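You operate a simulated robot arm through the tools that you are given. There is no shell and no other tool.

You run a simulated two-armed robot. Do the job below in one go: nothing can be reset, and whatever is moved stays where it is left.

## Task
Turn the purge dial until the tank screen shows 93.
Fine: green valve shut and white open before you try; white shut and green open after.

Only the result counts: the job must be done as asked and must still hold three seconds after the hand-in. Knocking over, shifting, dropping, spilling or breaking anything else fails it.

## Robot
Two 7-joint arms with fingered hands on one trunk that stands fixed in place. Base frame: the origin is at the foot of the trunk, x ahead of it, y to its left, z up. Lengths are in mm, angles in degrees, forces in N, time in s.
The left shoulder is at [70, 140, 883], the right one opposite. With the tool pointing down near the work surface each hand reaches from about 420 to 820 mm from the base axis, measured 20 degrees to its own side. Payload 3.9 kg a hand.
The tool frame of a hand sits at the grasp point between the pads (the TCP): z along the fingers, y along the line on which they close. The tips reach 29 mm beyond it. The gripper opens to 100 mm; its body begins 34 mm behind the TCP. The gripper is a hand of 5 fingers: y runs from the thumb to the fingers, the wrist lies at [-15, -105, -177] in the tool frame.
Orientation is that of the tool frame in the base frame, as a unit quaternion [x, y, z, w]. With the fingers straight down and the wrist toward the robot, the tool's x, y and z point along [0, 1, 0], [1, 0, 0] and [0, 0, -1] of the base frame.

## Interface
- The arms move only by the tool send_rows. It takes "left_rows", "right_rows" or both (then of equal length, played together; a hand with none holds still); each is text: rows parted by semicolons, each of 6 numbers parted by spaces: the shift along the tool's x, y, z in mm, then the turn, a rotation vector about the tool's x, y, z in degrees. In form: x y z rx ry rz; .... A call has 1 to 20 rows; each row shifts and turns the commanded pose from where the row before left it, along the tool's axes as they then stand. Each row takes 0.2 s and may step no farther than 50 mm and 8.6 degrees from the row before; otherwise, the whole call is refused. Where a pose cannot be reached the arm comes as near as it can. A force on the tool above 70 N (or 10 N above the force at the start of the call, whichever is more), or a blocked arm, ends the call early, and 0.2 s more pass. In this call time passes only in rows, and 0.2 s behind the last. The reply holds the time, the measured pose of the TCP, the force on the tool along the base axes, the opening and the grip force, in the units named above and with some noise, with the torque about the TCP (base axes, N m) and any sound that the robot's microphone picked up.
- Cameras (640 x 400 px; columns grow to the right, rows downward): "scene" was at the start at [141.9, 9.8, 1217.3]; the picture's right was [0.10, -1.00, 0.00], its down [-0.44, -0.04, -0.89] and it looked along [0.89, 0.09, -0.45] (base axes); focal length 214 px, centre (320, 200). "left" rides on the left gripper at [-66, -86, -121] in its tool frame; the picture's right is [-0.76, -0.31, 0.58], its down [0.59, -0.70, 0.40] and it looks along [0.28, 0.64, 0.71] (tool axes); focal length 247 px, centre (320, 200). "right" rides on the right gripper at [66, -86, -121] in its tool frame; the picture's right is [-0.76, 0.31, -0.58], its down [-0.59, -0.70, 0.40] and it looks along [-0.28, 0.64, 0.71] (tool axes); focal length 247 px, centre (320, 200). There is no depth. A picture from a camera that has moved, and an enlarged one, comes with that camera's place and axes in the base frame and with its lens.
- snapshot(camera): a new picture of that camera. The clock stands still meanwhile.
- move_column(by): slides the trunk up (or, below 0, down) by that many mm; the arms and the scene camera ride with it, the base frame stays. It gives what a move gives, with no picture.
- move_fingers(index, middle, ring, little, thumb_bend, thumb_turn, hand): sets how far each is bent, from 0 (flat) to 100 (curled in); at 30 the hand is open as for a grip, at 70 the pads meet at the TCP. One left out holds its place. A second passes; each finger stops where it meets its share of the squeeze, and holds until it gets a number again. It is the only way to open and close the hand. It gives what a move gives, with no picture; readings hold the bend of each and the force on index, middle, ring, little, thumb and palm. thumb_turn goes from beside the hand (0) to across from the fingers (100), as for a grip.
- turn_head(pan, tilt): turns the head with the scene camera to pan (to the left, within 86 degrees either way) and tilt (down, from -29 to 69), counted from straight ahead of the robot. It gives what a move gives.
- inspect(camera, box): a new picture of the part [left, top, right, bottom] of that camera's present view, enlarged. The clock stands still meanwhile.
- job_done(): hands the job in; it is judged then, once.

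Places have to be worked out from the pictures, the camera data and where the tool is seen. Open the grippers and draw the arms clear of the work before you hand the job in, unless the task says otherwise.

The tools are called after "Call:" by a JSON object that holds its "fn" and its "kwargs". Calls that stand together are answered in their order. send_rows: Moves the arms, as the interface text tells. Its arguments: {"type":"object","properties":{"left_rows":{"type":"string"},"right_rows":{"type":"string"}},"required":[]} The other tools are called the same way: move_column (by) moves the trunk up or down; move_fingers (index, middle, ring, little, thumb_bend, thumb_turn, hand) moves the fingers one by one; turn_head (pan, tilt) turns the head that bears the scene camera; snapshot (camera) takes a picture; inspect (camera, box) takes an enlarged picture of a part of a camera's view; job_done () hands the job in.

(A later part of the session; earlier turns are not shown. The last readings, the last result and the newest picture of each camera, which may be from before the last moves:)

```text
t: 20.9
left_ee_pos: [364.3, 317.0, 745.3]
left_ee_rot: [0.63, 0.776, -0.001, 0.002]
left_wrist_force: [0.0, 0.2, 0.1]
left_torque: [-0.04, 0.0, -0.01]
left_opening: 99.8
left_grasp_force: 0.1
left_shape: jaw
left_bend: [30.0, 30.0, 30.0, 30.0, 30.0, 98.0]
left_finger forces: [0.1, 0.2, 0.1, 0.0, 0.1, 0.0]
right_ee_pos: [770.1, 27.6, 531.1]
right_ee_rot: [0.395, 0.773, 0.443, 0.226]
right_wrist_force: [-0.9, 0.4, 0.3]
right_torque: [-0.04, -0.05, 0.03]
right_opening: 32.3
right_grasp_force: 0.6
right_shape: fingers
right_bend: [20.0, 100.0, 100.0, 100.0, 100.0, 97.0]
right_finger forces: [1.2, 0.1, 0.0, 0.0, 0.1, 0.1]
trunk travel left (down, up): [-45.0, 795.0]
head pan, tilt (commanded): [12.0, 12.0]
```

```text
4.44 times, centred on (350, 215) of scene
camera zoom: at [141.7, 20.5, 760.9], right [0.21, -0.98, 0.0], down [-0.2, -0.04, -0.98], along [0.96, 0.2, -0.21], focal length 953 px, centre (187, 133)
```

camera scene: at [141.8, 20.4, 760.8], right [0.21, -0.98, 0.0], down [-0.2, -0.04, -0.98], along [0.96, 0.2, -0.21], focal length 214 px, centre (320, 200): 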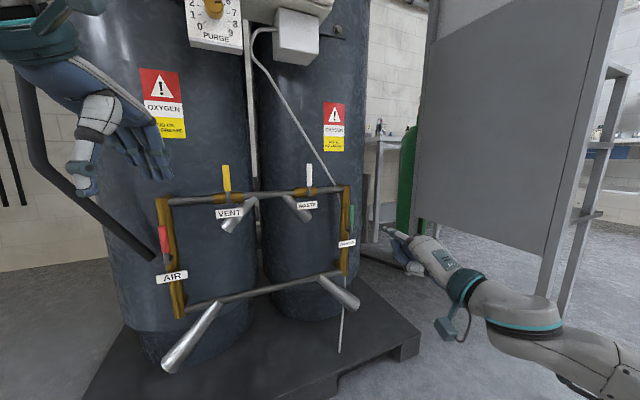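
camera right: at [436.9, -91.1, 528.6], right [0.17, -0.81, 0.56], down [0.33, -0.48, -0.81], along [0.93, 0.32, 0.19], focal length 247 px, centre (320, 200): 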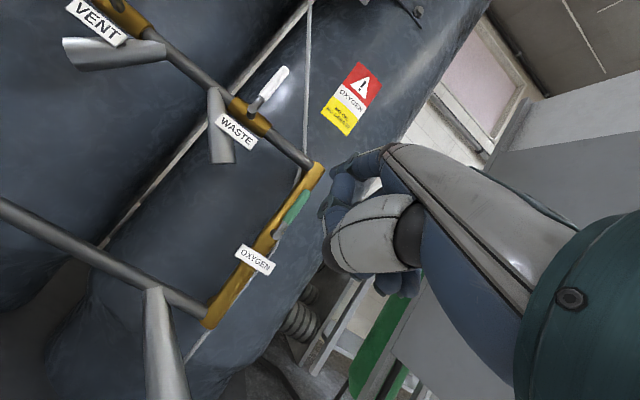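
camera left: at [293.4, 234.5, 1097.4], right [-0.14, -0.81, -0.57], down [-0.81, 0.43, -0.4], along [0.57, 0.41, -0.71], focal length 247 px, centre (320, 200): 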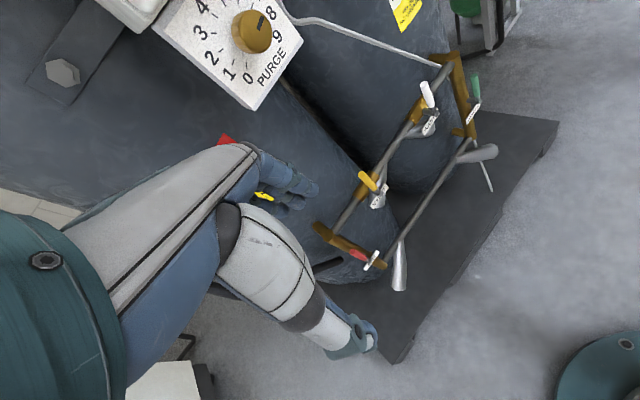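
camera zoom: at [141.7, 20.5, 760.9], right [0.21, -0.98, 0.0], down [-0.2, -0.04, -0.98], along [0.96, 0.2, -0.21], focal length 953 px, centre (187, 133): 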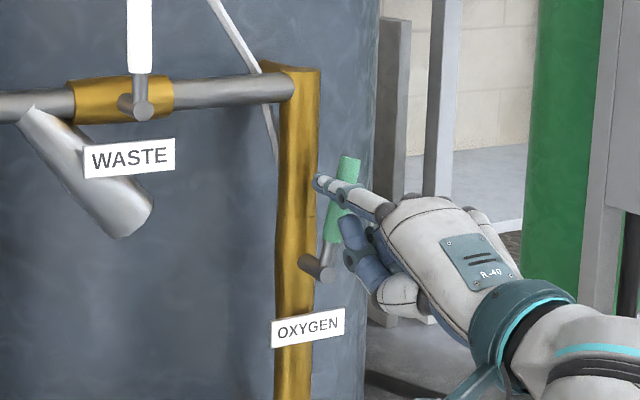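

The green lever swings right freely (about 20° so far, 1 N). I follow its arc: right and increasingly down.

Call:
{"fn": "send_rows", "kwargs": {"right_rows": "-7 -0.4 0.3 0 0 0; -7 -0.9 0.5 0 0 0; -8 -2.2 1.3 0 0 0; -7 -3 1.8 0 0 0; -7 -3.9 2.3 0 0 0; -6.5 -4.6 2.7 0 0 0"}}

Call:
{"fn": "inspect", "kwargs": {"camera": "right", "box": [180, 40, 400, 340]}}

Call:
{"fn": "inspect", "kwargs": {"camera": "scene", "box": [300, 170, 400, 260]}}

```text
t: 22.4
left_ee_pos: [365.0, 316.6, 745.0]
left_ee_rot: [0.631, 0.776, -0.001, 0.002]
left_wrist_force: [0.0, 0.6, -0.5]
left_torque: [-0.02, 0.02, 0.01]
left_opening: 99.9
left_grasp_force: 0.0
left_shape: jaw
left_bend: [30.0, 30.0, 30.0, 30.0, 30.0, 98.0]
left_finger forces: [0.0, 0.1, 0.0, 0.0, 0.0, 0.1]
right_ee_pos: [794.5, -5.9, 514.7]
right_ee_rot: [0.395, 0.773, 0.441, 0.226]
right_wrist_force: [-0.4, 0.1, -0.1]
right_torque: [-0.03, 0.0, 0.07]
right_opening: 32.2
right_grasp_force: 0.2
right_shape: fingers
right_bend: [20.0, 100.0, 100.0, 100.0, 100.0, 97.0]
right_finger forces: [0.8, 0.0, 0.1, 0.0, 0.0, 0.1]
trunk travel left (down, up): [-45.0, 795.0]
head pan, tilt (commanded): [12.0, 12.0]
```

```text
1.33 times, centred on (290, 190) of right
camera zoom: at [636.8, -39.1, 500.8], right [0.17, -0.81, 0.56], down [0.33, -0.49, -0.81], along [0.93, 0.32, 0.19], focal length 329 px, centre (360, 213)
```

zoom: 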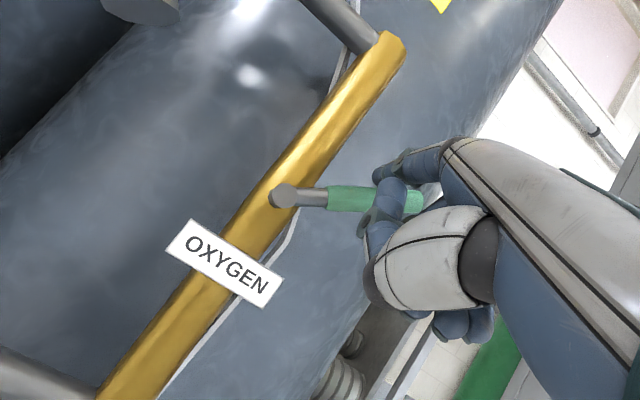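

```text
4.44 times, centred on (350, 215) of scene
camera zoom: at [141.7, 20.4, 760.9], right [0.21, -0.98, 0.0], down [-0.2, -0.04, -0.98], along [0.96, 0.2, -0.21], focal length 953 px, centre (187, 133)
```

zoom: 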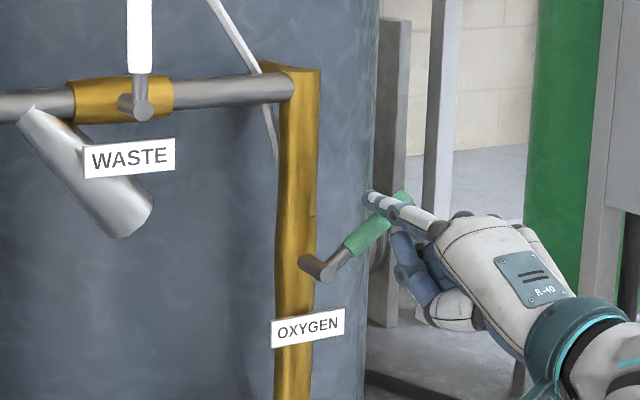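

The lever is at about 53° from upright and still moves with under 1 N. I follow the arc further down.

Call:
{"fn": "send_rows", "kwargs": {"right_rows": "-3.5 -4.7 2.8 0 0 0; -3.5 -4.7 2.8 0 0 0; -2.5 -5.4 3.2 0 0 0; -2.5 -5.4 3.2 0 0 0"}}

Call:
{"fn": "inspect", "kwargs": {"camera": "right", "box": [180, 40, 400, 340]}}

Call:
{"fn": "inspect", "kwargs": {"camera": "scene", "box": [300, 170, 400, 260]}}

```text
t: 23.4
left_ee_pos: [365.0, 315.7, 745.8]
left_ee_rot: [0.63, 0.776, -0.001, 0.002]
left_wrist_force: [0.1, 0.1, 0.1]
left_torque: [0.0, -0.02, 0.02]
left_opening: 99.9
left_grasp_force: 0.2
left_shape: jaw
left_bend: [30.0, 30.0, 30.0, 30.0, 30.0, 98.0]
left_finger forces: [0.1, 0.0, 0.1, 0.1, 0.1, 0.0]
right_ee_pos: [803.5, -15.6, 489.8]
right_ee_rot: [0.395, 0.773, 0.442, 0.226]
right_wrist_force: [-0.6, -0.3, 1.0]
right_torque: [-0.01, 0.02, 0.0]
right_opening: 32.8
right_grasp_force: 1.0
right_shape: fingers
right_bend: [19.0, 100.0, 100.0, 100.0, 100.0, 97.0]
right_finger forces: [0.9, 0.1, 0.0, 0.0, 0.1, 0.0]
trunk travel left (down, up): [-45.0, 795.0]
head pan, tilt (commanded): [12.0, 12.0]
```

```text
1.33 times, centred on (290, 190) of right
camera zoom: at [644.4, -48.7, 477.3], right [0.17, -0.81, 0.56], down [0.33, -0.49, -0.81], along [0.93, 0.32, 0.19], focal length 329 px, centre (360, 213)
```

zoom: 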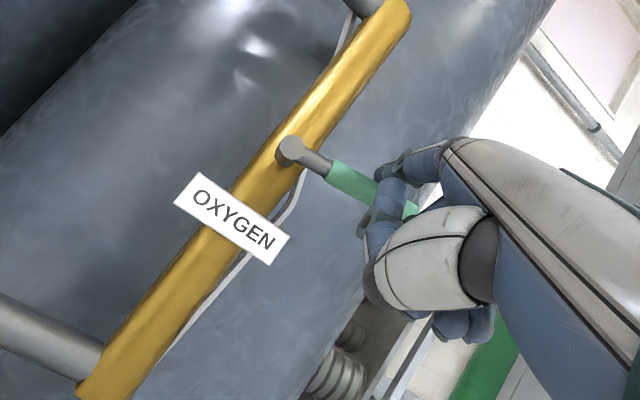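

```text
4.44 times, centred on (350, 215) of scene
camera zoom: at [141.6, 20.4, 760.9], right [0.21, -0.98, 0.0], down [-0.2, -0.04, -0.98], along [0.96, 0.2, -0.21], focal length 953 px, centre (187, 133)
```

zoom: 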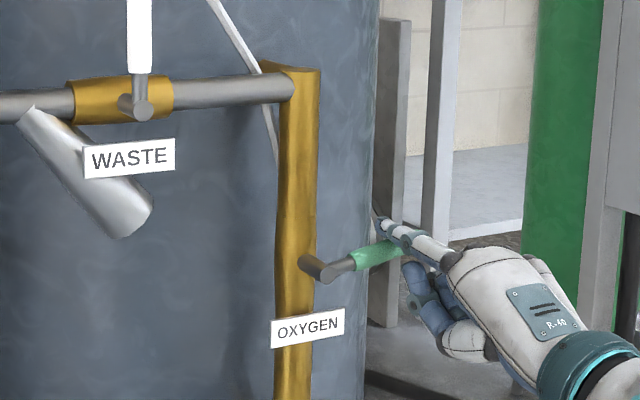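

The lever is about 82° over, close to level. I push the last bit down in small steps until the stop is felt.

Call:
{"fn": "send_rows", "kwargs": {"right_rows": "-1 -4.3 2.5 0 0 0; -0.5 -4.3 2.5 0 0 0"}}

Call:
{"fn": "inspect", "kwargs": {"camera": "right", "box": [180, 40, 400, 340]}}

Call:
{"fn": "inspect", "kwargs": {"camera": "scene", "box": [300, 170, 400, 260]}}

```text
t: 23.9
left_ee_pos: [364.8, 316.9, 746.4]
left_ee_rot: [0.63, 0.776, 0.0, 0.002]
left_wrist_force: [-0.3, 0.0, 0.2]
left_torque: [-0.01, 0.0, -0.02]
left_opening: 99.9
left_grasp_force: 0.0
left_shape: jaw
left_bend: [30.0, 30.0, 30.0, 30.0, 30.0, 98.0]
left_finger forces: [0.0, 0.1, 0.0, 0.0, 0.0, 0.0]
right_ee_pos: [803.4, -17.4, 479.2]
right_ee_rot: [0.395, 0.773, 0.441, 0.226]
right_wrist_force: [0.6, -0.8, 0.4]
right_torque: [0.05, -0.01, -0.02]
right_opening: 32.7
right_grasp_force: 0.5
right_shape: fingers
right_bend: [19.0, 100.0, 100.0, 100.0, 100.0, 97.0]
right_finger forces: [1.0, 0.0, 0.0, 0.1, 0.0, 0.0]
trunk travel left (down, up): [-45.0, 795.0]
head pan, tilt (commanded): [12.0, 12.0]
```

```text
1.33 times, centred on (290, 190) of right
camera zoom: at [645.1, -49.8, 467.2], right [0.17, -0.81, 0.56], down [0.33, -0.49, -0.81], along [0.93, 0.32, 0.19], focal length 329 px, centre (360, 213)
```

zoom: 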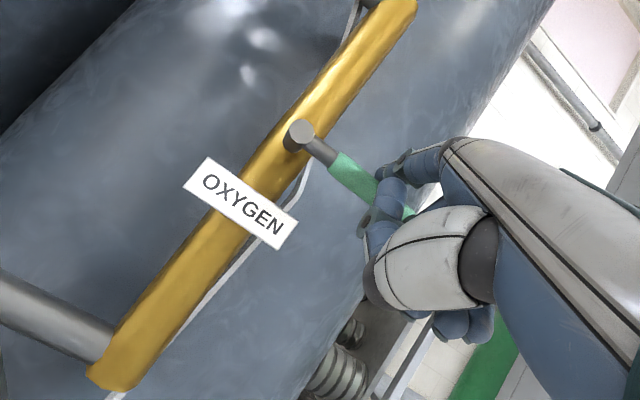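

```text
4.44 times, centred on (350, 215) of scene
camera zoom: at [141.7, 20.3, 760.9], right [0.21, -0.98, 0.0], down [-0.2, -0.04, -0.98], along [0.96, 0.2, -0.21], focal length 953 px, centre (187, 133)
```

zoom: 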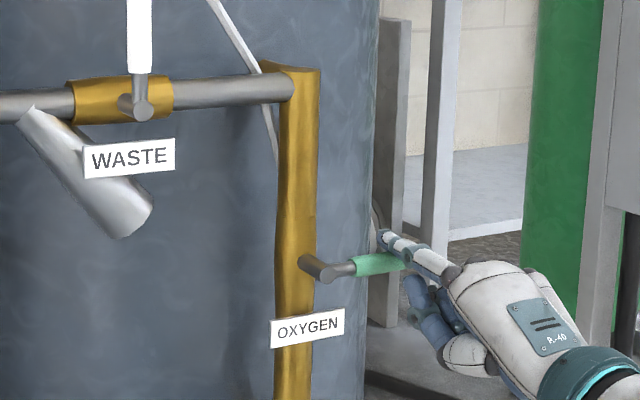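

The lever looks about level but no stop is felt yet (1 N). I press 4 mm more and watch the force.

Call:
{"fn": "send_rows", "kwargs": {"right_rows": "0 -3.4 2 0 0 0"}}

Call:
{"fn": "inspect", "kwargs": {"camera": "scene", "box": [300, 170, 400, 260]}}

```text
t: 24.4
left_ee_pos: [364.6, 316.1, 745.7]
left_ee_rot: [0.631, 0.776, 0.0, 0.002]
left_wrist_force: [-0.6, 0.1, -0.1]
left_torque: [-0.01, 0.01, -0.01]
left_opening: 99.4
left_grasp_force: 0.0
left_shape: jaw
left_bend: [30.0, 30.0, 30.0, 30.0, 30.0, 98.0]
left_finger forces: [0.0, 0.1, 0.0, 0.1, 0.0, 0.0]
right_ee_pos: [803.7, -16.9, 477.3]
right_ee_rot: [0.394, 0.773, 0.443, 0.226]
right_wrist_force: [0.7, 0.3, 2.7]
right_torque: [0.13, -0.03, -0.04]
right_opening: 33.7
right_grasp_force: 1.5
right_shape: fingers
right_bend: [19.0, 100.0, 100.0, 100.0, 100.0, 97.0]
right_finger forces: [2.7, 0.0, 0.1, 0.0, 0.1, 0.0]
trunk travel left (down, up): [-45.0, 795.0]
head pan, tilt (commanded): [12.0, 12.0]
```

```text
4.44 times, centred on (350, 215) of scene
camera zoom: at [141.5, 20.3, 761.0], right [0.21, -0.98, 0.0], down [-0.2, -0.04, -0.98], along [0.96, 0.2, -0.21], focal length 953 px, centre (187, 133)
```

zoom: 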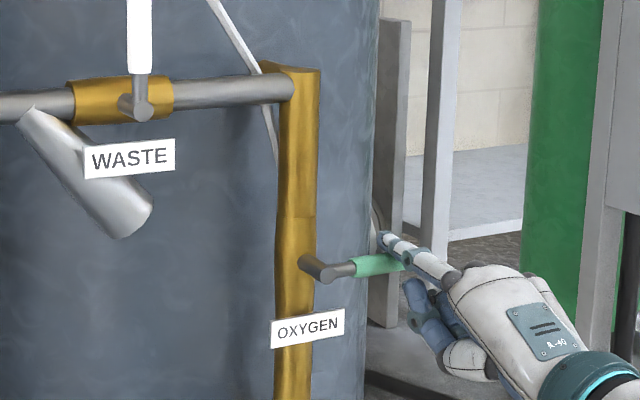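

The force rose to 2.7 N and the lever's picture did not change, so it seems to be at its stop. One more 3 mm press to confirm, then I back off upward.

Call:
{"fn": "send_rows", "kwargs": {"right_rows": "0 -2.6 1.5 0 0 0"}}

Call:
{"fn": "send_rows", "kwargs": {"right_rows": "0 8.6 -5.1 0 0 0; 0 8.6 -5.1 0 0 0; 0 -10 -17.3 0 0 0; 0 -15 -26 0 0 0; 0 -15 -26 0 0 0"}}

Call:
{"fn": "inspect", "kwargs": {"camera": "scene", "box": [270, 160, 400, 260]}}

Call:
{"fn": "snapshot", "kwargs": {"camera": "right"}}

```text
t: 24.8
left_ee_pos: [364.6, 315.9, 745.6]
left_ee_rot: [0.631, 0.776, -0.001, 0.002]
left_wrist_force: [-0.6, 0.1, 0.2]
left_torque: [0.02, 0.01, -0.02]
left_opening: 99.7
left_grasp_force: 0.1
left_shape: jaw
left_bend: [30.0, 30.0, 30.0, 30.0, 30.0, 98.0]
left_finger forces: [0.0, 0.0, 0.0, 0.0, 0.0, 0.0]
right_ee_pos: [801.8, -17.1, 474.0]
right_ee_rot: [0.395, 0.773, 0.443, 0.226]
right_wrist_force: [0.1, -1.3, 4.1]
right_torque: [0.19, -0.1, -0.06]
right_opening: 35.1
right_grasp_force: 2.6
right_shape: fingers
right_bend: [17.0, 100.0, 100.0, 100.0, 100.0, 97.0]
right_finger forces: [4.8, 0.0, 0.0, 0.1, 0.0, 0.0]
trunk travel left (down, up): [-45.0, 795.0]
head pan, tilt (commanded): [12.0, 12.0]
```

```text
t: 25.9
left_ee_pos: [365.6, 316.5, 746.1]
left_ee_rot: [0.631, 0.776, -0.001, 0.003]
left_wrist_force: [-0.1, 0.1, -0.4]
left_torque: [-0.02, 0.01, -0.03]
left_opening: 100.0
left_grasp_force: 0.1
left_shape: jaw
left_bend: [30.0, 30.0, 30.0, 30.0, 30.0, 98.0]
left_finger forces: [0.0, 0.0, 0.0, 0.0, 0.0, 0.0]
right_ee_pos: [738.2, -63.2, 492.7]
right_ee_rot: [0.395, 0.773, 0.442, 0.226]
right_wrist_force: [-0.9, 0.4, -0.1]
right_torque: [-0.01, 0.03, -0.02]
right_opening: 32.4
right_grasp_force: 0.1
right_shape: fingers
right_bend: [20.0, 100.0, 100.0, 100.0, 100.0, 97.0]
right_finger forces: [0.0, 0.0, 0.0, 0.0, 0.1, 0.0]
trunk travel left (down, up): [-45.0, 795.0]
head pan, tilt (commanded): [12.0, 12.0]
```

```text
4.00 times, centred on (335, 210) of scene
camera zoom: at [141.9, 20.5, 760.8], right [0.21, -0.98, 0.0], down [-0.2, -0.04, -0.98], along [0.96, 0.2, -0.21], focal length 858 px, centre (260, 160)
```

zoom: 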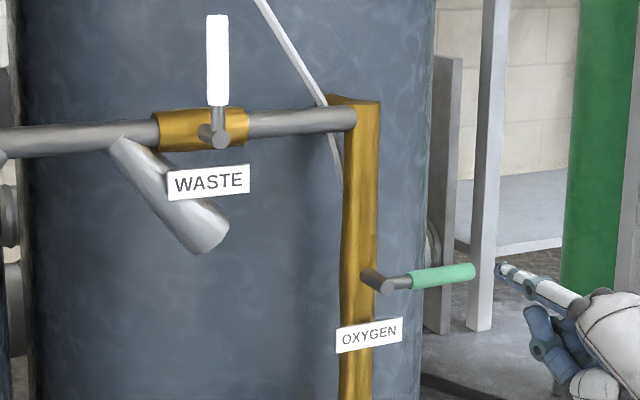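

```text
taken
camera right: at [580.3, -96.4, 480.6], right [0.17, -0.81, 0.56], down [0.33, -0.49, -0.81], along [0.93, 0.32, 0.19], focal length 247 px, centre (320, 200)
```

right: 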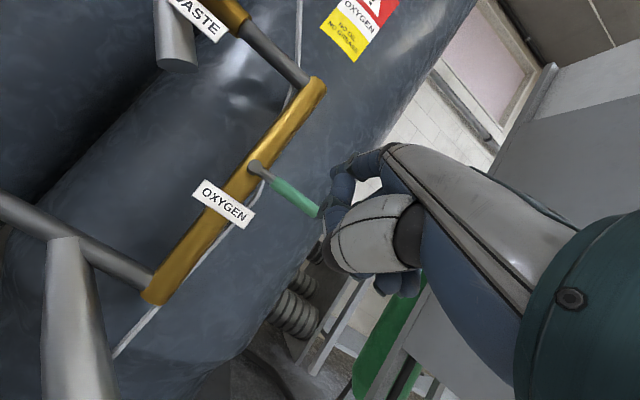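

The green lever now lies level, across its vertical pipe: green is shut. I next bring the index up and left to the right side of the white lever (hub ≈ [708, 170, 651]), staying about 60 mm in front of it.

Call:
{"fn": "send_rows", "kwargs": {"right_rows": "26.7 23.6 -16.1 0 0 0; 26.7 23.6 -16.1 0 0 0; 26.7 23.6 -16.1 0 0 0; 26.7 23.6 -16.1 0 0 0; 26.7 23.6 -16.1 0 0 0; 26.7 23.6 -16.1 0 0 0"}}

Call:
{"fn": "inspect", "kwargs": {"camera": "scene", "box": [270, 150, 400, 250]}}

Call:
{"fn": "snapshot", "kwargs": {"camera": "right"}}

```text
t: 27.4
left_ee_pos: [363.6, 316.7, 744.8]
left_ee_rot: [0.631, 0.776, -0.001, 0.001]
left_wrist_force: [1.2, -0.6, -1.0]
left_torque: [0.01, -0.01, -0.02]
left_opening: 99.9
left_grasp_force: 0.1
left_shape: jaw
left_bend: [30.0, 30.0, 30.0, 30.0, 30.0, 98.0]
left_finger forces: [0.0, 0.0, 0.1, 0.0, 0.0, 0.0]
right_ee_pos: [637.4, 58.7, 664.2]
right_ee_rot: [0.396, 0.773, 0.441, 0.226]
right_wrist_force: [0.3, 0.5, -0.4]
right_torque: [0.03, 0.02, 0.02]
right_opening: 32.5
right_grasp_force: 0.0
right_shape: fingers
right_bend: [20.0, 100.0, 100.0, 100.0, 100.0, 97.0]
right_finger forces: [0.0, 0.0, 0.0, 0.1, 0.0, 0.0]
trunk travel left (down, up): [-45.0, 795.0]
head pan, tilt (commanded): [12.0, 12.0]
```

```text
4.00 times, centred on (335, 200) of scene
camera zoom: at [141.9, 20.3, 760.8], right [0.21, -0.98, 0.0], down [-0.2, -0.04, -0.98], along [0.96, 0.2, -0.21], focal length 858 px, centre (260, 200)
```

zoom: 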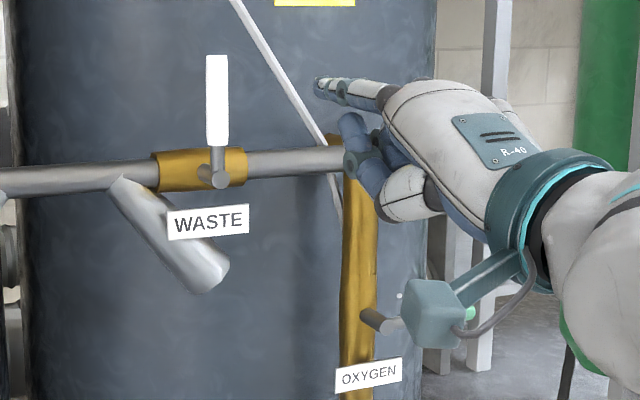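

```text
taken
camera right: at [477.5, 25.6, 651.5], right [0.17, -0.81, 0.56], down [0.33, -0.49, -0.81], along [0.93, 0.32, 0.19], focal length 247 px, centre (320, 200)
```

right: 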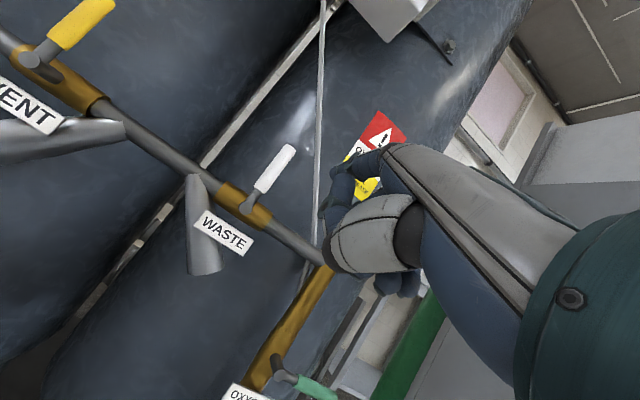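

The index tip is at [671, 97, 719], the white lever's middle at [705, 169, 715]. I advance 80 mm so the tip lies to the right of the white lever, then sidestep left towards contact.

Call:
{"fn": "send_rows", "kwargs": {"right_rows": "0 12.4 23.6 0 0 0; 0 12.4 23.6 0 0 0; 0 12.4 23.6 0 0 0; 5 0 0 0 0 0; 5 0 0 0 0 0"}}

Call:
{"fn": "inspect", "kwargs": {"camera": "scene", "box": [270, 150, 400, 250]}}

Call:
{"fn": "inspect", "kwargs": {"camera": "right", "box": [180, 40, 400, 340]}}

```text
t: 28.6
left_ee_pos: [363.8, 316.2, 744.8]
left_ee_rot: [0.631, 0.776, 0.0, 0.002]
left_wrist_force: [-0.1, -0.6, -0.5]
left_torque: [-0.01, 0.0, 0.03]
left_opening: 99.8
left_grasp_force: 0.0
left_shape: jaw
left_bend: [30.0, 30.0, 30.0, 30.0, 30.0, 98.0]
left_finger forces: [0.1, 0.0, 0.0, 0.0, 0.1, 0.0]
right_ee_pos: [694.4, 113.8, 660.0]
right_ee_rot: [0.394, 0.774, 0.442, 0.226]
right_wrist_force: [-0.3, -0.6, -0.5]
right_torque: [-0.05, -0.01, 0.01]
right_opening: 32.1
right_grasp_force: 0.1
right_shape: fingers
right_bend: [20.0, 100.0, 100.0, 100.0, 100.0, 97.0]
right_finger forces: [0.0, 0.0, 0.1, 0.1, 0.1, 0.0]
trunk travel left (down, up): [-45.0, 795.0]
head pan, tilt (commanded): [12.0, 12.0]
```

```text
4.00 times, centred on (335, 200) of scene
camera zoom: at [141.8, 20.4, 760.9], right [0.21, -0.98, 0.0], down [-0.2, -0.04, -0.98], along [0.96, 0.2, -0.21], focal length 858 px, centre (260, 200)
```

zoom: 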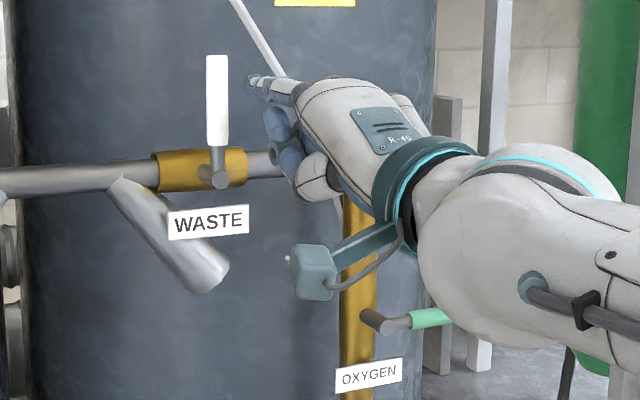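

```text
1.33 times, centred on (290, 190) of right
camera zoom: at [536.3, 81.6, 647.6], right [0.17, -0.81, 0.56], down [0.33, -0.49, -0.81], along [0.93, 0.32, 0.19], focal length 329 px, centre (360, 213)
```

zoom: 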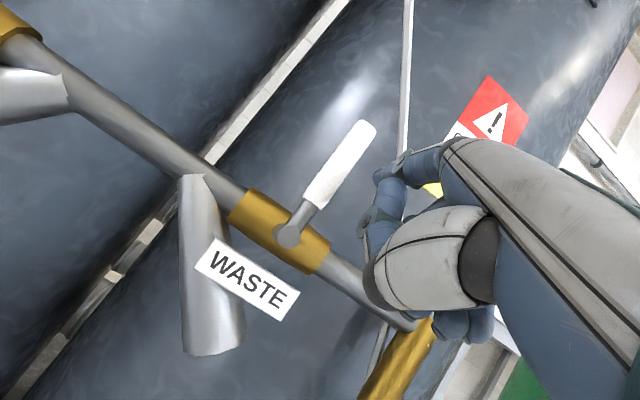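

The index lies about 10 mm right of the white lever. I push left in small steps and check for movement or a stop.

Call:
{"fn": "send_rows", "kwargs": {"right_rows": "5 0 0 0 0 0; 5 0 0 0 0 0; 3 0 0 0 0 0; 3 0 0 0 0 0"}}

Call:
{"fn": "inspect", "kwargs": {"camera": "scene", "box": [270, 150, 400, 250]}}

Call:
{"fn": "inspect", "kwargs": {"camera": "right", "box": [180, 40, 400, 340]}}

```text
t: 29.6
left_ee_pos: [364.2, 315.8, 746.3]
left_ee_rot: [0.631, 0.776, -0.001, 0.002]
left_wrist_force: [-0.7, -0.9, 0.1]
left_torque: [0.02, 0.01, 0.0]
left_opening: 100.0
left_grasp_force: 0.0
left_shape: jaw
left_bend: [30.0, 30.0, 30.0, 30.0, 30.0, 98.0]
left_finger forces: [0.1, 0.0, 0.1, 0.0, 0.1, 0.1]
right_ee_pos: [685.7, 125.8, 660.1]
right_ee_rot: [0.395, 0.773, 0.442, 0.226]
right_wrist_force: [1.9, -2.3, -0.8]
right_torque: [0.1, 0.03, -0.11]
right_opening: 32.6
right_grasp_force: 1.5
right_shape: fingers
right_bend: [20.0, 100.0, 100.0, 100.0, 100.0, 97.0]
right_finger forces: [2.4, 0.0, 0.0, 0.0, 0.0, 0.0]
trunk travel left (down, up): [-45.0, 795.0]
head pan, tilt (commanded): [12.0, 12.0]
```

```text
4.00 times, centred on (335, 200) of scene
camera zoom: at [141.9, 20.2, 760.8], right [0.21, -0.98, 0.0], down [-0.2, -0.04, -0.98], along [0.96, 0.2, -0.21], focal length 858 px, centre (260, 200)
```

zoom: 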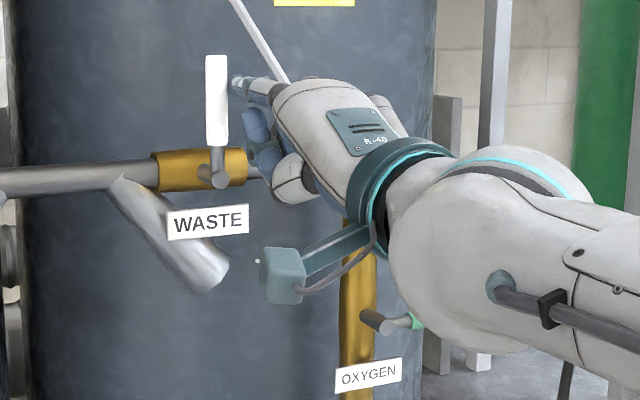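

```text
1.33 times, centred on (290, 190) of right
camera zoom: at [527.3, 94.0, 647.7], right [0.17, -0.81, 0.56], down [0.33, -0.48, -0.81], along [0.93, 0.32, 0.19], focal length 329 px, centre (360, 213)
```

zoom: 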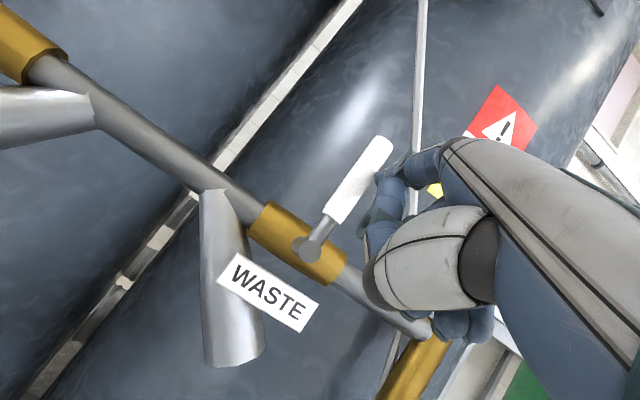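

Contact at 2.4 N and the lever stands unmoved. I press 3 mm more to tell a stop from stiction.

Call:
{"fn": "send_rows", "kwargs": {"right_rows": "3 0 0 0 0 0"}}

Call:
{"fn": "inspect", "kwargs": {"camera": "scene", "box": [290, 155, 340, 205]}}

```text
t: 29.9
left_ee_pos: [365.3, 316.0, 745.7]
left_ee_rot: [0.63, 0.776, -0.001, 0.002]
left_wrist_force: [0.5, 0.0, 0.3]
left_torque: [0.0, 0.01, -0.01]
left_opening: 99.9
left_grasp_force: 0.0
left_shape: jaw
left_bend: [30.0, 30.0, 30.0, 30.0, 30.0, 98.0]
left_finger forces: [0.0, 0.0, 0.1, 0.1, 0.0, 0.0]
right_ee_pos: [683.3, 127.6, 659.5]
right_ee_rot: [0.396, 0.773, 0.442, 0.226]
right_wrist_force: [2.7, -3.4, -0.7]
right_torque: [0.22, 0.11, -0.18]
right_opening: 32.9
right_grasp_force: 2.1
right_shape: fingers
right_bend: [20.0, 100.0, 100.0, 100.0, 100.0, 97.0]
right_finger forces: [4.4, 0.1, 0.0, 0.1, 0.0, 0.0]
trunk travel left (down, up): [-45.0, 795.0]
head pan, tilt (commanded): [12.0, 12.0]
```

```text
8.00 times, centred on (315, 180) of scene
camera zoom: at [142.0, 20.0, 760.8], right [0.21, -0.98, 0.0], down [-0.2, -0.04, -0.98], along [0.96, 0.2, -0.21], focal length 1716 px, centre (360, 360)
```

zoom: 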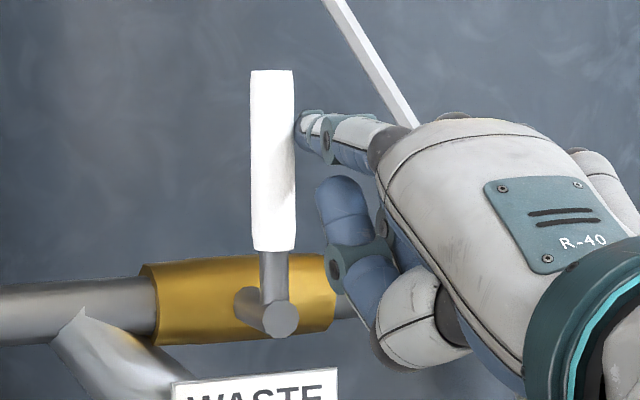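

The white lever is against a stop on that side (4.4 N, no motion), so it opens to the right. I back off, draw out, cross over to its left side and go back in.

Call:
{"fn": "send_rows", "kwargs": {"right_rows": "-8 0 0 0 0 0; 0 -15 -26 0 0 0; 0 -15 -26 0 0 0; 27 0 0 0 0 0; 26 0 0 0 0 0; 0 15 26 0 0 0; 0 15 26 0 0 0"}}

Call:
{"fn": "inspect", "kwargs": {"camera": "scene", "box": [270, 150, 370, 220]}}

Call:
{"fn": "inspect", "kwargs": {"camera": "right", "box": [180, 40, 400, 340]}}

```text
t: 31.6
left_ee_pos: [363.4, 317.0, 745.4]
left_ee_rot: [0.63, 0.776, 0.0, 0.002]
left_wrist_force: [1.4, -0.1, 0.6]
left_torque: [-0.03, 0.02, -0.04]
left_opening: 100.0
left_grasp_force: 0.1
left_shape: jaw
left_bend: [30.0, 30.0, 30.0, 30.0, 30.0, 98.0]
left_finger forces: [0.1, 0.0, 0.0, 0.0, 0.0, 0.0]
right_ee_pos: [657.5, 166.2, 661.1]
right_ee_rot: [0.395, 0.773, 0.443, 0.226]
right_wrist_force: [0.2, 0.4, 0.8]
right_torque: [-0.02, -0.02, -0.02]
right_opening: 32.5
right_grasp_force: 0.0
right_shape: fingers
right_bend: [20.0, 100.0, 100.0, 100.0, 100.0, 97.0]
right_finger forces: [0.0, 0.1, 0.0, 0.0, 0.0, 0.1]
trunk travel left (down, up): [-45.0, 795.0]
head pan, tilt (commanded): [12.0, 12.0]
```

```text
5.71 times, centred on (320, 185) of scene
camera zoom: at [141.6, 20.3, 760.9], right [0.21, -0.98, 0.0], down [-0.2, -0.04, -0.98], along [0.96, 0.2, -0.21], focal length 1226 px, centre (320, 286)
```

zoom: 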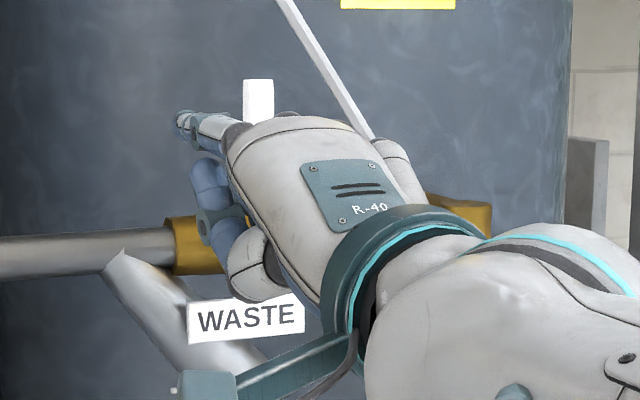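

```text
1.33 times, centred on (290, 190) of right
camera zoom: at [498.4, 133.7, 647.8], right [0.17, -0.81, 0.56], down [0.33, -0.48, -0.81], along [0.93, 0.32, 0.19], focal length 329 px, centre (360, 213)
```

zoom: 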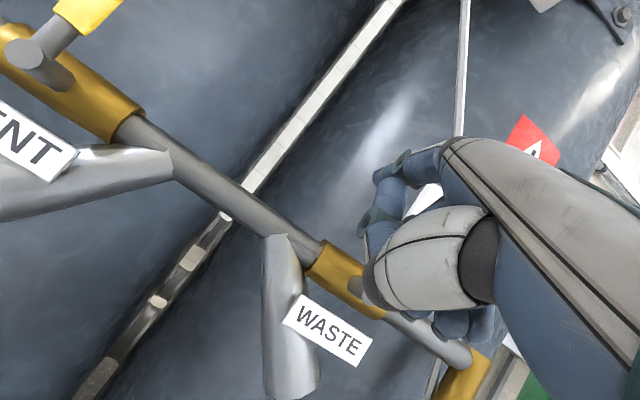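

The index is now left of the white lever. I push right, following the arc to about 45°.

Call:
{"fn": "send_rows", "kwargs": {"right_rows": "-8 0.3 -0.2 0 0 0; -8 0.3 -0.2 0 0 0; -8 0.3 -0.2 0 0 0; -8 0.3 -0.2 0 0 0; -5 0 0 0 0 0; -6 -0.9 0.6 0 0 0; -6 -1.4 0.8 0 0 0"}}

Call:
{"fn": "inspect", "kwargs": {"camera": "scene", "box": [270, 150, 370, 220]}}

Call:
{"fn": "inspect", "kwargs": {"camera": "right", "box": [180, 40, 400, 340]}}

```text
t: 33.1
left_ee_pos: [364.6, 315.6, 745.9]
left_ee_rot: [0.632, 0.775, -0.001, 0.002]
left_wrist_force: [-0.1, -0.5, -0.2]
left_torque: [0.0, -0.03, 0.02]
left_opening: 99.7
left_grasp_force: 0.0
left_shape: jaw
left_bend: [30.0, 30.0, 30.0, 30.0, 30.0, 98.0]
left_finger forces: [0.0, 0.0, 0.0, 0.0, 0.0, 0.1]
right_ee_pos: [685.9, 127.2, 659.0]
right_ee_rot: [0.394, 0.774, 0.441, 0.225]
right_wrist_force: [-1.6, 0.9, 0.5]
right_torque: [-0.02, -0.08, 0.07]
right_opening: 32.5
right_grasp_force: 1.0
right_shape: fingers
right_bend: [20.0, 100.0, 100.0, 100.0, 100.0, 97.0]
right_finger forces: [1.2, 0.0, 0.1, 0.1, 0.0, 0.0]
trunk travel left (down, up): [-45.0, 795.0]
head pan, tilt (commanded): [12.0, 12.0]
```

```text
5.71 times, centred on (320, 185) of scene
camera zoom: at [141.7, 20.4, 760.9], right [0.21, -0.98, 0.0], down [-0.2, -0.04, -0.98], along [0.96, 0.2, -0.21], focal length 1226 px, centre (320, 286)
```

zoom: 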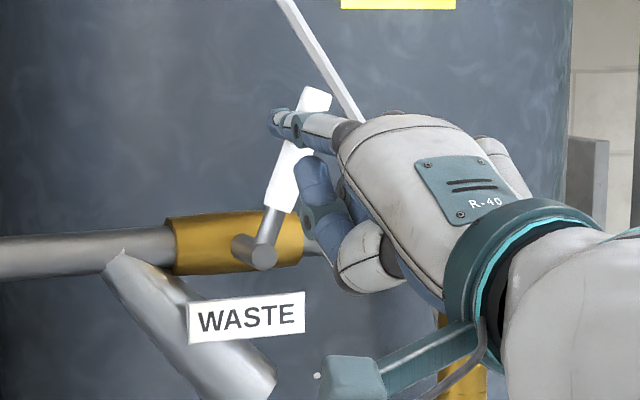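

```text
1.33 times, centred on (290, 190) of right
camera zoom: at [527.2, 94.0, 647.0], right [0.17, -0.81, 0.56], down [0.34, -0.49, -0.81], along [0.93, 0.32, 0.19], focal length 329 px, centre (360, 213)
```

zoom: 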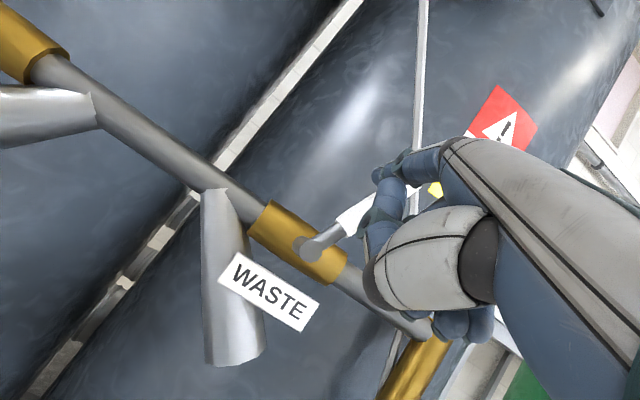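

The white lever turns right with little force (about 25° now). I follow the arc to about 65°.

Call:
{"fn": "send_rows", "kwargs": {"right_rows": "-6.1 -1.5 0.9 0 0 0; -6.1 -1.5 0.9 0 0 0; -5.2 -2.2 1.3 0 0 0; -5.2 -2.2 1.3 0 0 0; -4.6 -2.9 1.7 0 0 0; -4.6 -2.9 1.7 0 0 0; -4 -3.6 2.1 0 0 0; -4 -3.6 2.1 0 0 0"}}

Call:
{"fn": "inspect", "kwargs": {"camera": "scene", "box": [270, 150, 370, 220]}}

Call:
{"fn": "inspect", "kwargs": {"camera": "right", "box": [180, 40, 400, 340]}}

```text
t: 35.0
left_ee_pos: [364.6, 316.5, 745.4]
left_ee_rot: [0.631, 0.776, -0.001, 0.002]
left_wrist_force: [0.6, 0.3, 0.2]
left_torque: [-0.02, 0.0, -0.02]
left_opening: 99.7
left_grasp_force: 0.2
left_shape: jaw
left_bend: [30.0, 30.0, 30.0, 30.0, 30.0, 98.0]
left_finger forces: [0.0, 0.1, 0.0, 0.0, 0.1, 0.0]
right_ee_pos: [709.3, 95.3, 634.5]
right_ee_rot: [0.395, 0.773, 0.442, 0.226]
right_wrist_force: [-0.9, 0.0, 0.2]
right_torque: [-0.02, -0.05, 0.05]
right_opening: 32.7
right_grasp_force: 0.3
right_shape: fingers
right_bend: [20.0, 100.0, 100.0, 100.0, 100.0, 97.0]
right_finger forces: [0.8, 0.0, 0.0, 0.1, 0.1, 0.0]
trunk travel left (down, up): [-45.0, 795.0]
head pan, tilt (commanded): [12.0, 12.0]
```

```text
5.71 times, centred on (320, 185) of scene
camera zoom: at [141.7, 20.4, 760.9], right [0.21, -0.98, 0.0], down [-0.2, -0.04, -0.98], along [0.96, 0.2, -0.21], focal length 1226 px, centre (320, 286)
```

zoom: 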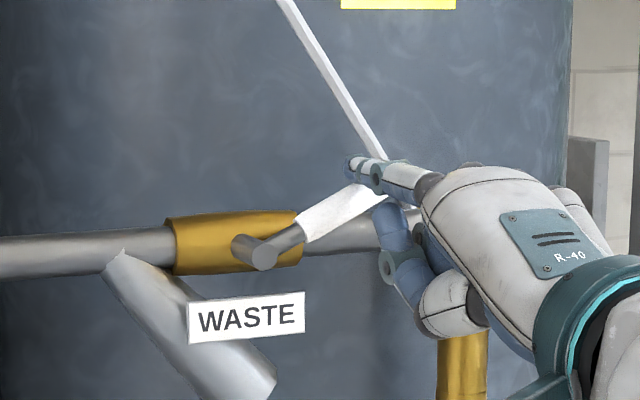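

```text
1.33 times, centred on (290, 190) of right
camera zoom: at [550.9, 61.8, 623.1], right [0.17, -0.81, 0.56], down [0.33, -0.48, -0.81], along [0.93, 0.32, 0.19], focal length 329 px, centre (360, 213)
```

zoom: 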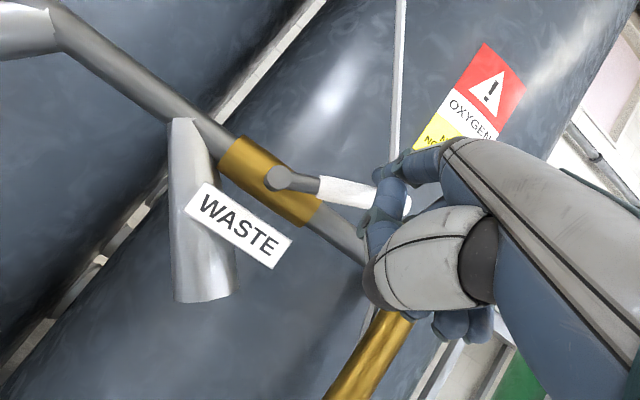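

The white lever is about 68° over. I follow further down in small steps.

Call:
{"fn": "send_rows", "kwargs": {"right_rows": "-3.2 -4.1 2.4 0 0 0; -3.2 -4.1 2.4 0 0 0; -2.3 -4.6 2.7 0 0 0; -2 -3.4 2 0 0 0"}}

Call:
{"fn": "inspect", "kwargs": {"camera": "scene", "box": [270, 150, 370, 220]}}

Call:
{"fn": "inspect", "kwargs": {"camera": "right", "box": [180, 40, 400, 340]}}

```text
t: 36.0
left_ee_pos: [365.6, 316.1, 745.0]
left_ee_rot: [0.631, 0.776, 0.0, 0.002]
left_wrist_force: [-1.4, 0.2, -0.2]
left_torque: [0.0, -0.02, -0.01]
left_opening: 99.7
left_grasp_force: 0.1
left_shape: jaw
left_bend: [30.0, 30.0, 30.0, 30.0, 30.0, 98.0]
left_finger forces: [0.0, 0.1, 0.0, 0.1, 0.0, 0.0]
right_ee_pos: [716.2, 85.9, 615.9]
right_ee_rot: [0.395, 0.773, 0.442, 0.226]
right_wrist_force: [-0.2, -0.6, 0.4]
right_torque: [-0.04, -0.05, 0.02]
right_opening: 32.4
right_grasp_force: 0.1
right_shape: fingers
right_bend: [19.0, 100.0, 100.0, 100.0, 100.0, 97.0]
right_finger forces: [0.7, 0.0, 0.0, 0.0, 0.0, 0.0]
trunk travel left (down, up): [-45.0, 795.0]
head pan, tilt (commanded): [12.0, 12.0]
```

```text
5.71 times, centred on (320, 185) of scene
camera zoom: at [141.7, 20.4, 760.9], right [0.21, -0.98, 0.0], down [-0.2, -0.04, -0.98], along [0.96, 0.2, -0.21], focal length 1226 px, centre (320, 286)
```

zoom: 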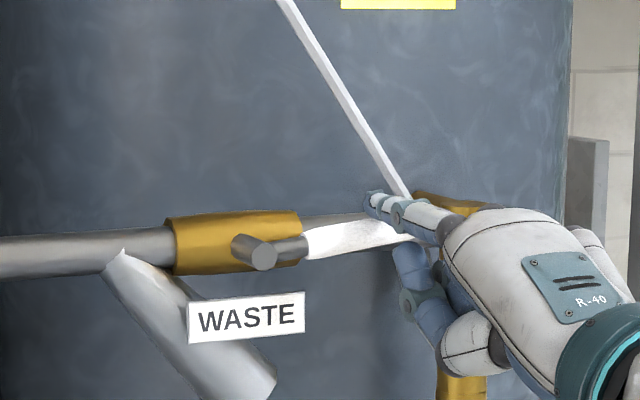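

```text
1.33 times, centred on (290, 190) of right
camera zoom: at [557.4, 52.6, 604.0], right [0.17, -0.81, 0.56], down [0.33, -0.49, -0.81], along [0.93, 0.32, 0.19], focal length 329 px, centre (360, 213)
```

zoom: 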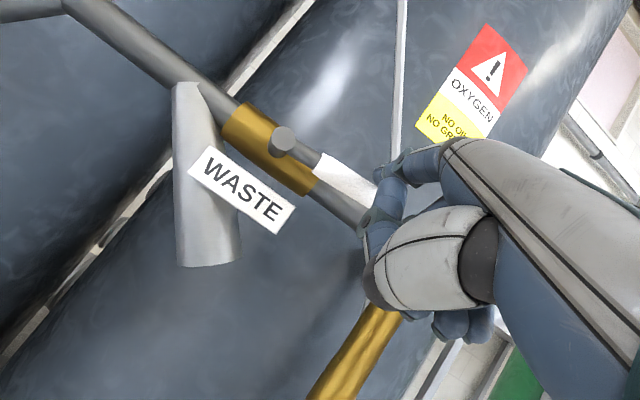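

The white lever is almost level. I press down the last few millimetres, feeling for the stop.

Call:
{"fn": "send_rows", "kwargs": {"right_rows": "-0.5 -3 1.8 0 0 0; -0.5 -3 1.8 0 0 0"}}

Call:
{"fn": "inspect", "kwargs": {"camera": "scene", "box": [270, 150, 370, 220]}}

```text
t: 36.5
left_ee_pos: [364.5, 315.6, 745.7]
left_ee_rot: [0.631, 0.776, -0.001, 0.002]
left_wrist_force: [-0.1, 0.0, -0.3]
left_torque: [0.03, 0.02, -0.01]
left_opening: 99.9
left_grasp_force: 0.0
left_shape: jaw
left_bend: [30.0, 30.0, 30.0, 30.0, 30.0, 98.0]
left_finger forces: [0.0, 0.1, 0.0, 0.0, 0.0, 0.0]
right_ee_pos: [717.1, 84.8, 610.2]
right_ee_rot: [0.394, 0.774, 0.442, 0.225]
right_wrist_force: [-1.2, 0.6, 0.5]
right_torque: [0.02, -0.06, 0.02]
right_opening: 32.8
right_grasp_force: 0.5
right_shape: fingers
right_bend: [19.0, 100.0, 100.0, 100.0, 100.0, 97.0]
right_finger forces: [0.9, 0.0, 0.0, 0.0, 0.0, 0.0]
trunk travel left (down, up): [-45.0, 795.0]
head pan, tilt (commanded): [12.0, 12.0]
```

```text
5.71 times, centred on (320, 185) of scene
camera zoom: at [141.6, 20.4, 760.9], right [0.21, -0.98, 0.0], down [-0.2, -0.04, -0.98], along [0.96, 0.2, -0.21], focal length 1226 px, centre (320, 286)
```

zoom: 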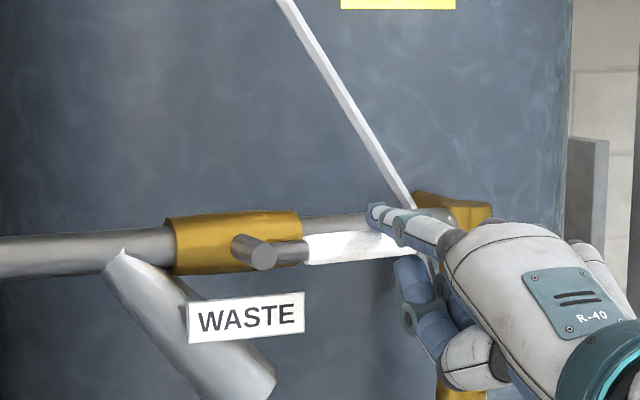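

Call:
{"fn": "send_rows", "kwargs": {"right_rows": "0 -3 1.8 0 0 0; 0 -2 1.2 0 0 0"}}

Call:
{"fn": "inspect", "kwargs": {"camera": "scene", "box": [270, 150, 370, 220]}}

```text
t: 37.1
left_ee_pos: [364.4, 315.7, 745.6]
left_ee_rot: [0.631, 0.776, -0.001, 0.002]
left_wrist_force: [-0.1, 0.0, 0.2]
left_torque: [0.01, -0.01, 0.01]
left_opening: 99.8
left_grasp_force: 0.1
left_shape: jaw
left_bend: [30.0, 30.0, 30.0, 30.0, 30.0, 98.0]
left_finger forces: [0.0, 0.0, 0.0, 0.0, 0.1, 0.1]
right_ee_pos: [717.1, 83.6, 604.5]
right_ee_rot: [0.395, 0.773, 0.443, 0.226]
right_wrist_force: [0.1, 0.0, 2.2]
right_torque: [0.13, -0.1, 0.0]
right_opening: 34.2
right_grasp_force: 0.9
right_shape: fingers
right_bend: [18.0, 100.0, 100.0, 100.0, 100.0, 97.0]
right_finger forces: [3.0, 0.1, 0.0, 0.0, 0.1, 0.1]
trunk travel left (down, up): [-45.0, 795.0]
head pan, tilt (commanded): [12.0, 12.0]
```

```text
5.71 times, centred on (320, 185) of scene
camera zoom: at [141.5, 20.3, 761.0], right [0.21, -0.98, 0.0], down [-0.2, -0.04, -0.98], along [0.96, 0.2, -0.21], focal length 1226 px, centre (320, 286)
```

zoom: 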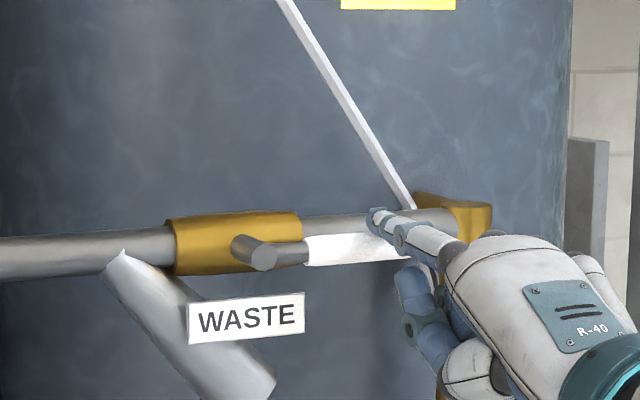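

The force is up to 3 N with the lever level: its stop. One more light press, then I lift off and draw the hand back.

Call:
{"fn": "send_rows", "kwargs": {"right_rows": "0 -2 1.2 0 0 0"}}

Call:
{"fn": "send_rows", "kwargs": {"right_rows": "0 8.6 -5.1 0 0 0; 0 6 -3.5 0 0 0; 0 -15 -26 0 0 0; 0 -15 -26 0 0 0; 0 -20 -34.6 0 0 0; 0 -20 -34.6 0 0 0"}}

Call:
{"fn": "snapshot", "kwargs": {"camera": "scene"}}

Call:
{"fn": "inspect", "kwargs": {"camera": "scene", "box": [270, 150, 400, 250]}}

```text
t: 37.5
left_ee_pos: [364.6, 316.7, 745.6]
left_ee_rot: [0.631, 0.776, 0.0, 0.001]
left_wrist_force: [0.3, -0.6, 0.5]
left_torque: [-0.02, 0.02, -0.01]
left_opening: 99.8
left_grasp_force: 0.0
left_shape: jaw
left_bend: [30.0, 30.0, 30.0, 30.0, 30.0, 98.0]
left_finger forces: [0.0, 0.2, 0.0, 0.0, 0.0, 0.0]
right_ee_pos: [715.6, 84.0, 603.1]
right_ee_rot: [0.396, 0.772, 0.443, 0.227]
right_wrist_force: [0.1, 0.1, 4.1]
right_torque: [0.12, -0.14, -0.03]
right_opening: 34.6
right_grasp_force: 1.5
right_shape: fingers
right_bend: [17.0, 100.0, 100.0, 100.0, 100.0, 97.0]
right_finger forces: [3.7, 0.0, 0.0, 0.1, 0.0, 0.1]
trunk travel left (down, up): [-45.0, 795.0]
head pan, tilt (commanded): [12.0, 12.0]
```

```text
t: 39.0
left_ee_pos: [365.2, 316.3, 745.4]
left_ee_rot: [0.631, 0.776, 0.0, 0.002]
left_wrist_force: [0.7, -0.7, 0.1]
left_torque: [-0.01, 0.0, -0.01]
left_opening: 99.8
left_grasp_force: 0.0
left_shape: jaw
left_bend: [30.0, 30.0, 30.0, 30.0, 30.0, 98.0]
left_finger forces: [0.1, 0.1, 0.1, 0.0, 0.0, 0.1]
right_ee_pos: [603.3, 4.0, 617.8]
right_ee_rot: [0.395, 0.773, 0.442, 0.226]
right_wrist_force: [-0.3, -0.4, 0.0]
right_torque: [0.03, 0.0, 0.02]
right_opening: 32.3
right_grasp_force: 0.0
right_shape: fingers
right_bend: [20.0, 100.0, 100.0, 100.0, 100.0, 97.0]
right_finger forces: [0.1, 0.0, 0.0, 0.0, 0.0, 0.0]
trunk travel left (down, up): [-45.0, 795.0]
head pan, tilt (commanded): [12.0, 12.0]
```

```text
taken
camera scene: at [142.0, 20.5, 760.8], right [0.21, -0.98, 0.0], down [-0.2, -0.04, -0.98], along [0.96, 0.2, -0.21], focal length 214 px, centre (320, 200)
```

scene: 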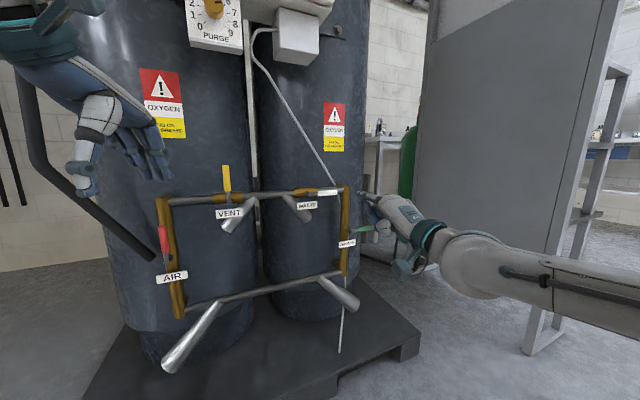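

```text
4.00 times, centred on (335, 200) of scene
camera zoom: at [142.0, 20.5, 760.8], right [0.21, -0.98, 0.0], down [-0.2, -0.04, -0.98], along [0.96, 0.2, -0.21], focal length 858 px, centre (260, 200)
```

zoom: 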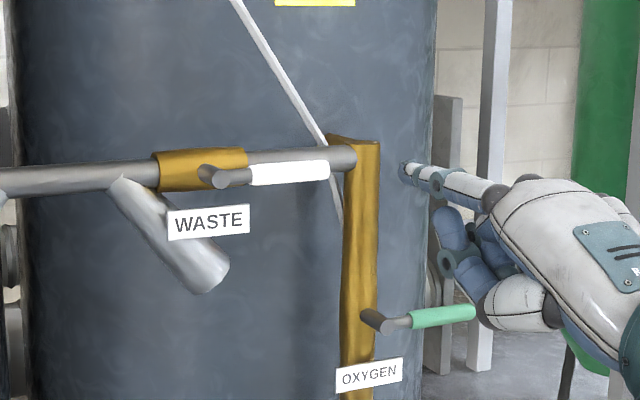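

White lies along its pipe (open) and green across its pipe (shut). I now draw the right hand further back and raise the trunk by 480 to work on the dial with the left hand.

Call:
{"fn": "send_rows", "kwargs": {"right_rows": "0 -20 -34.6 0 0 0; 0 -20 -34.6 0 0 0; -20 -10 -17.3 0 0 0; -40 0 0 0 0 0; -40 0 0 0 0 0"}}

Call:
{"fn": "move_column", "kwargs": {"by": 480}}

Call:
{"fn": "turn_head", "kwargs": {"pan": 25, "tilt": 15}}

Call:
{"fn": "snapshot", "kwargs": {"camera": "scene"}}

Call:
{"fn": "snapshot", "kwargs": {"camera": "left"}}

```text
t: 40.1
left_ee_pos: [365.9, 316.2, 745.2]
left_ee_rot: [0.631, 0.776, 0.0, 0.002]
left_wrist_force: [0.1, 0.1, -0.4]
left_torque: [-0.01, -0.02, -0.02]
left_opening: 99.7
left_grasp_force: 0.1
left_shape: jaw
left_bend: [30.0, 30.0, 30.0, 30.0, 30.0, 98.0]
left_finger forces: [0.1, 0.0, 0.1, 0.1, 0.0, 0.1]
right_ee_pos: [579.1, -137.9, 619.0]
right_ee_rot: [0.395, 0.773, 0.442, 0.225]
right_wrist_force: [-0.9, 1.1, 1.4]
right_torque: [-0.04, 0.03, -0.02]
right_opening: 32.3
right_grasp_force: 0.0
right_shape: fingers
right_bend: [20.0, 100.0, 100.0, 100.0, 100.0, 97.0]
right_finger forces: [0.0, 0.0, 0.0, 0.0, 0.0, 0.0]
trunk travel left (down, up): [-45.0, 795.0]
head pan, tilt (commanded): [12.0, 12.0]
```

```text
refused: 480 is not a number from -400 to 400
```

```text
t: 40.9
left_ee_pos: [364.0, 315.8, 745.5]
left_ee_rot: [0.631, 0.776, 0.0, 0.003]
left_wrist_force: [-0.8, -1.0, -0.4]
left_torque: [-0.03, 0.01, 0.02]
left_opening: 99.9
left_grasp_force: 0.0
left_shape: jaw
left_bend: [30.0, 30.0, 30.0, 30.0, 30.0, 98.0]
left_finger forces: [0.1, 0.0, 0.0, 0.0, 0.0, 0.0]
right_ee_pos: [579.9, -137.4, 619.4]
right_ee_rot: [0.394, 0.774, 0.442, 0.225]
right_wrist_force: [0.7, 0.2, 0.4]
right_torque: [0.0, -0.03, 0.0]
right_opening: 32.3
right_grasp_force: 0.0
right_shape: fingers
right_bend: [20.0, 100.0, 100.0, 100.0, 100.0, 97.0]
right_finger forces: [0.0, 0.0, 0.0, 0.1, 0.0, 0.1]
trunk travel left (down, up): [-45.0, 795.0]
head pan, tilt (commanded): [25.0, 15.0]
```

```text
taken
camera scene: at [135.3, 40.4, 756.0], right [0.42, -0.91, 0.0], down [-0.23, -0.11, -0.97], along [0.88, 0.41, -0.26], focal length 214 px, centre (320, 200)
```

scene: 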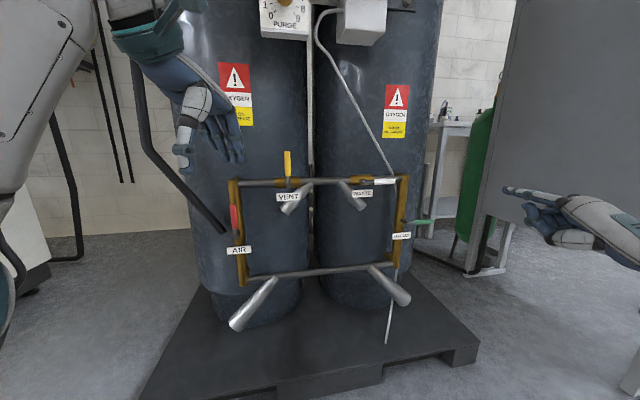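

```text
taken
camera left: at [293.3, 234.7, 867.4], right [-0.14, -0.81, -0.57], down [-0.81, 0.43, -0.4], along [0.57, 0.41, -0.71], focal length 247 px, centre (320, 200)
```

left: 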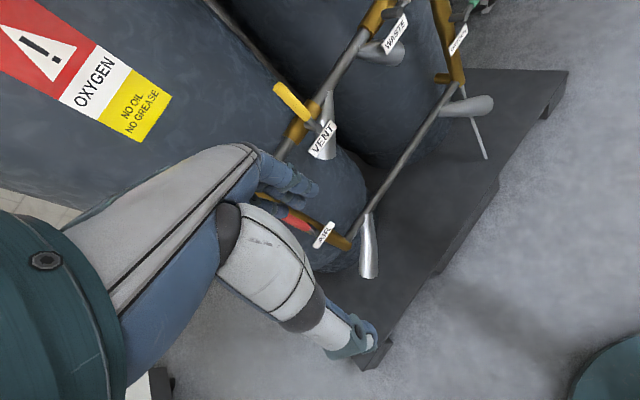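

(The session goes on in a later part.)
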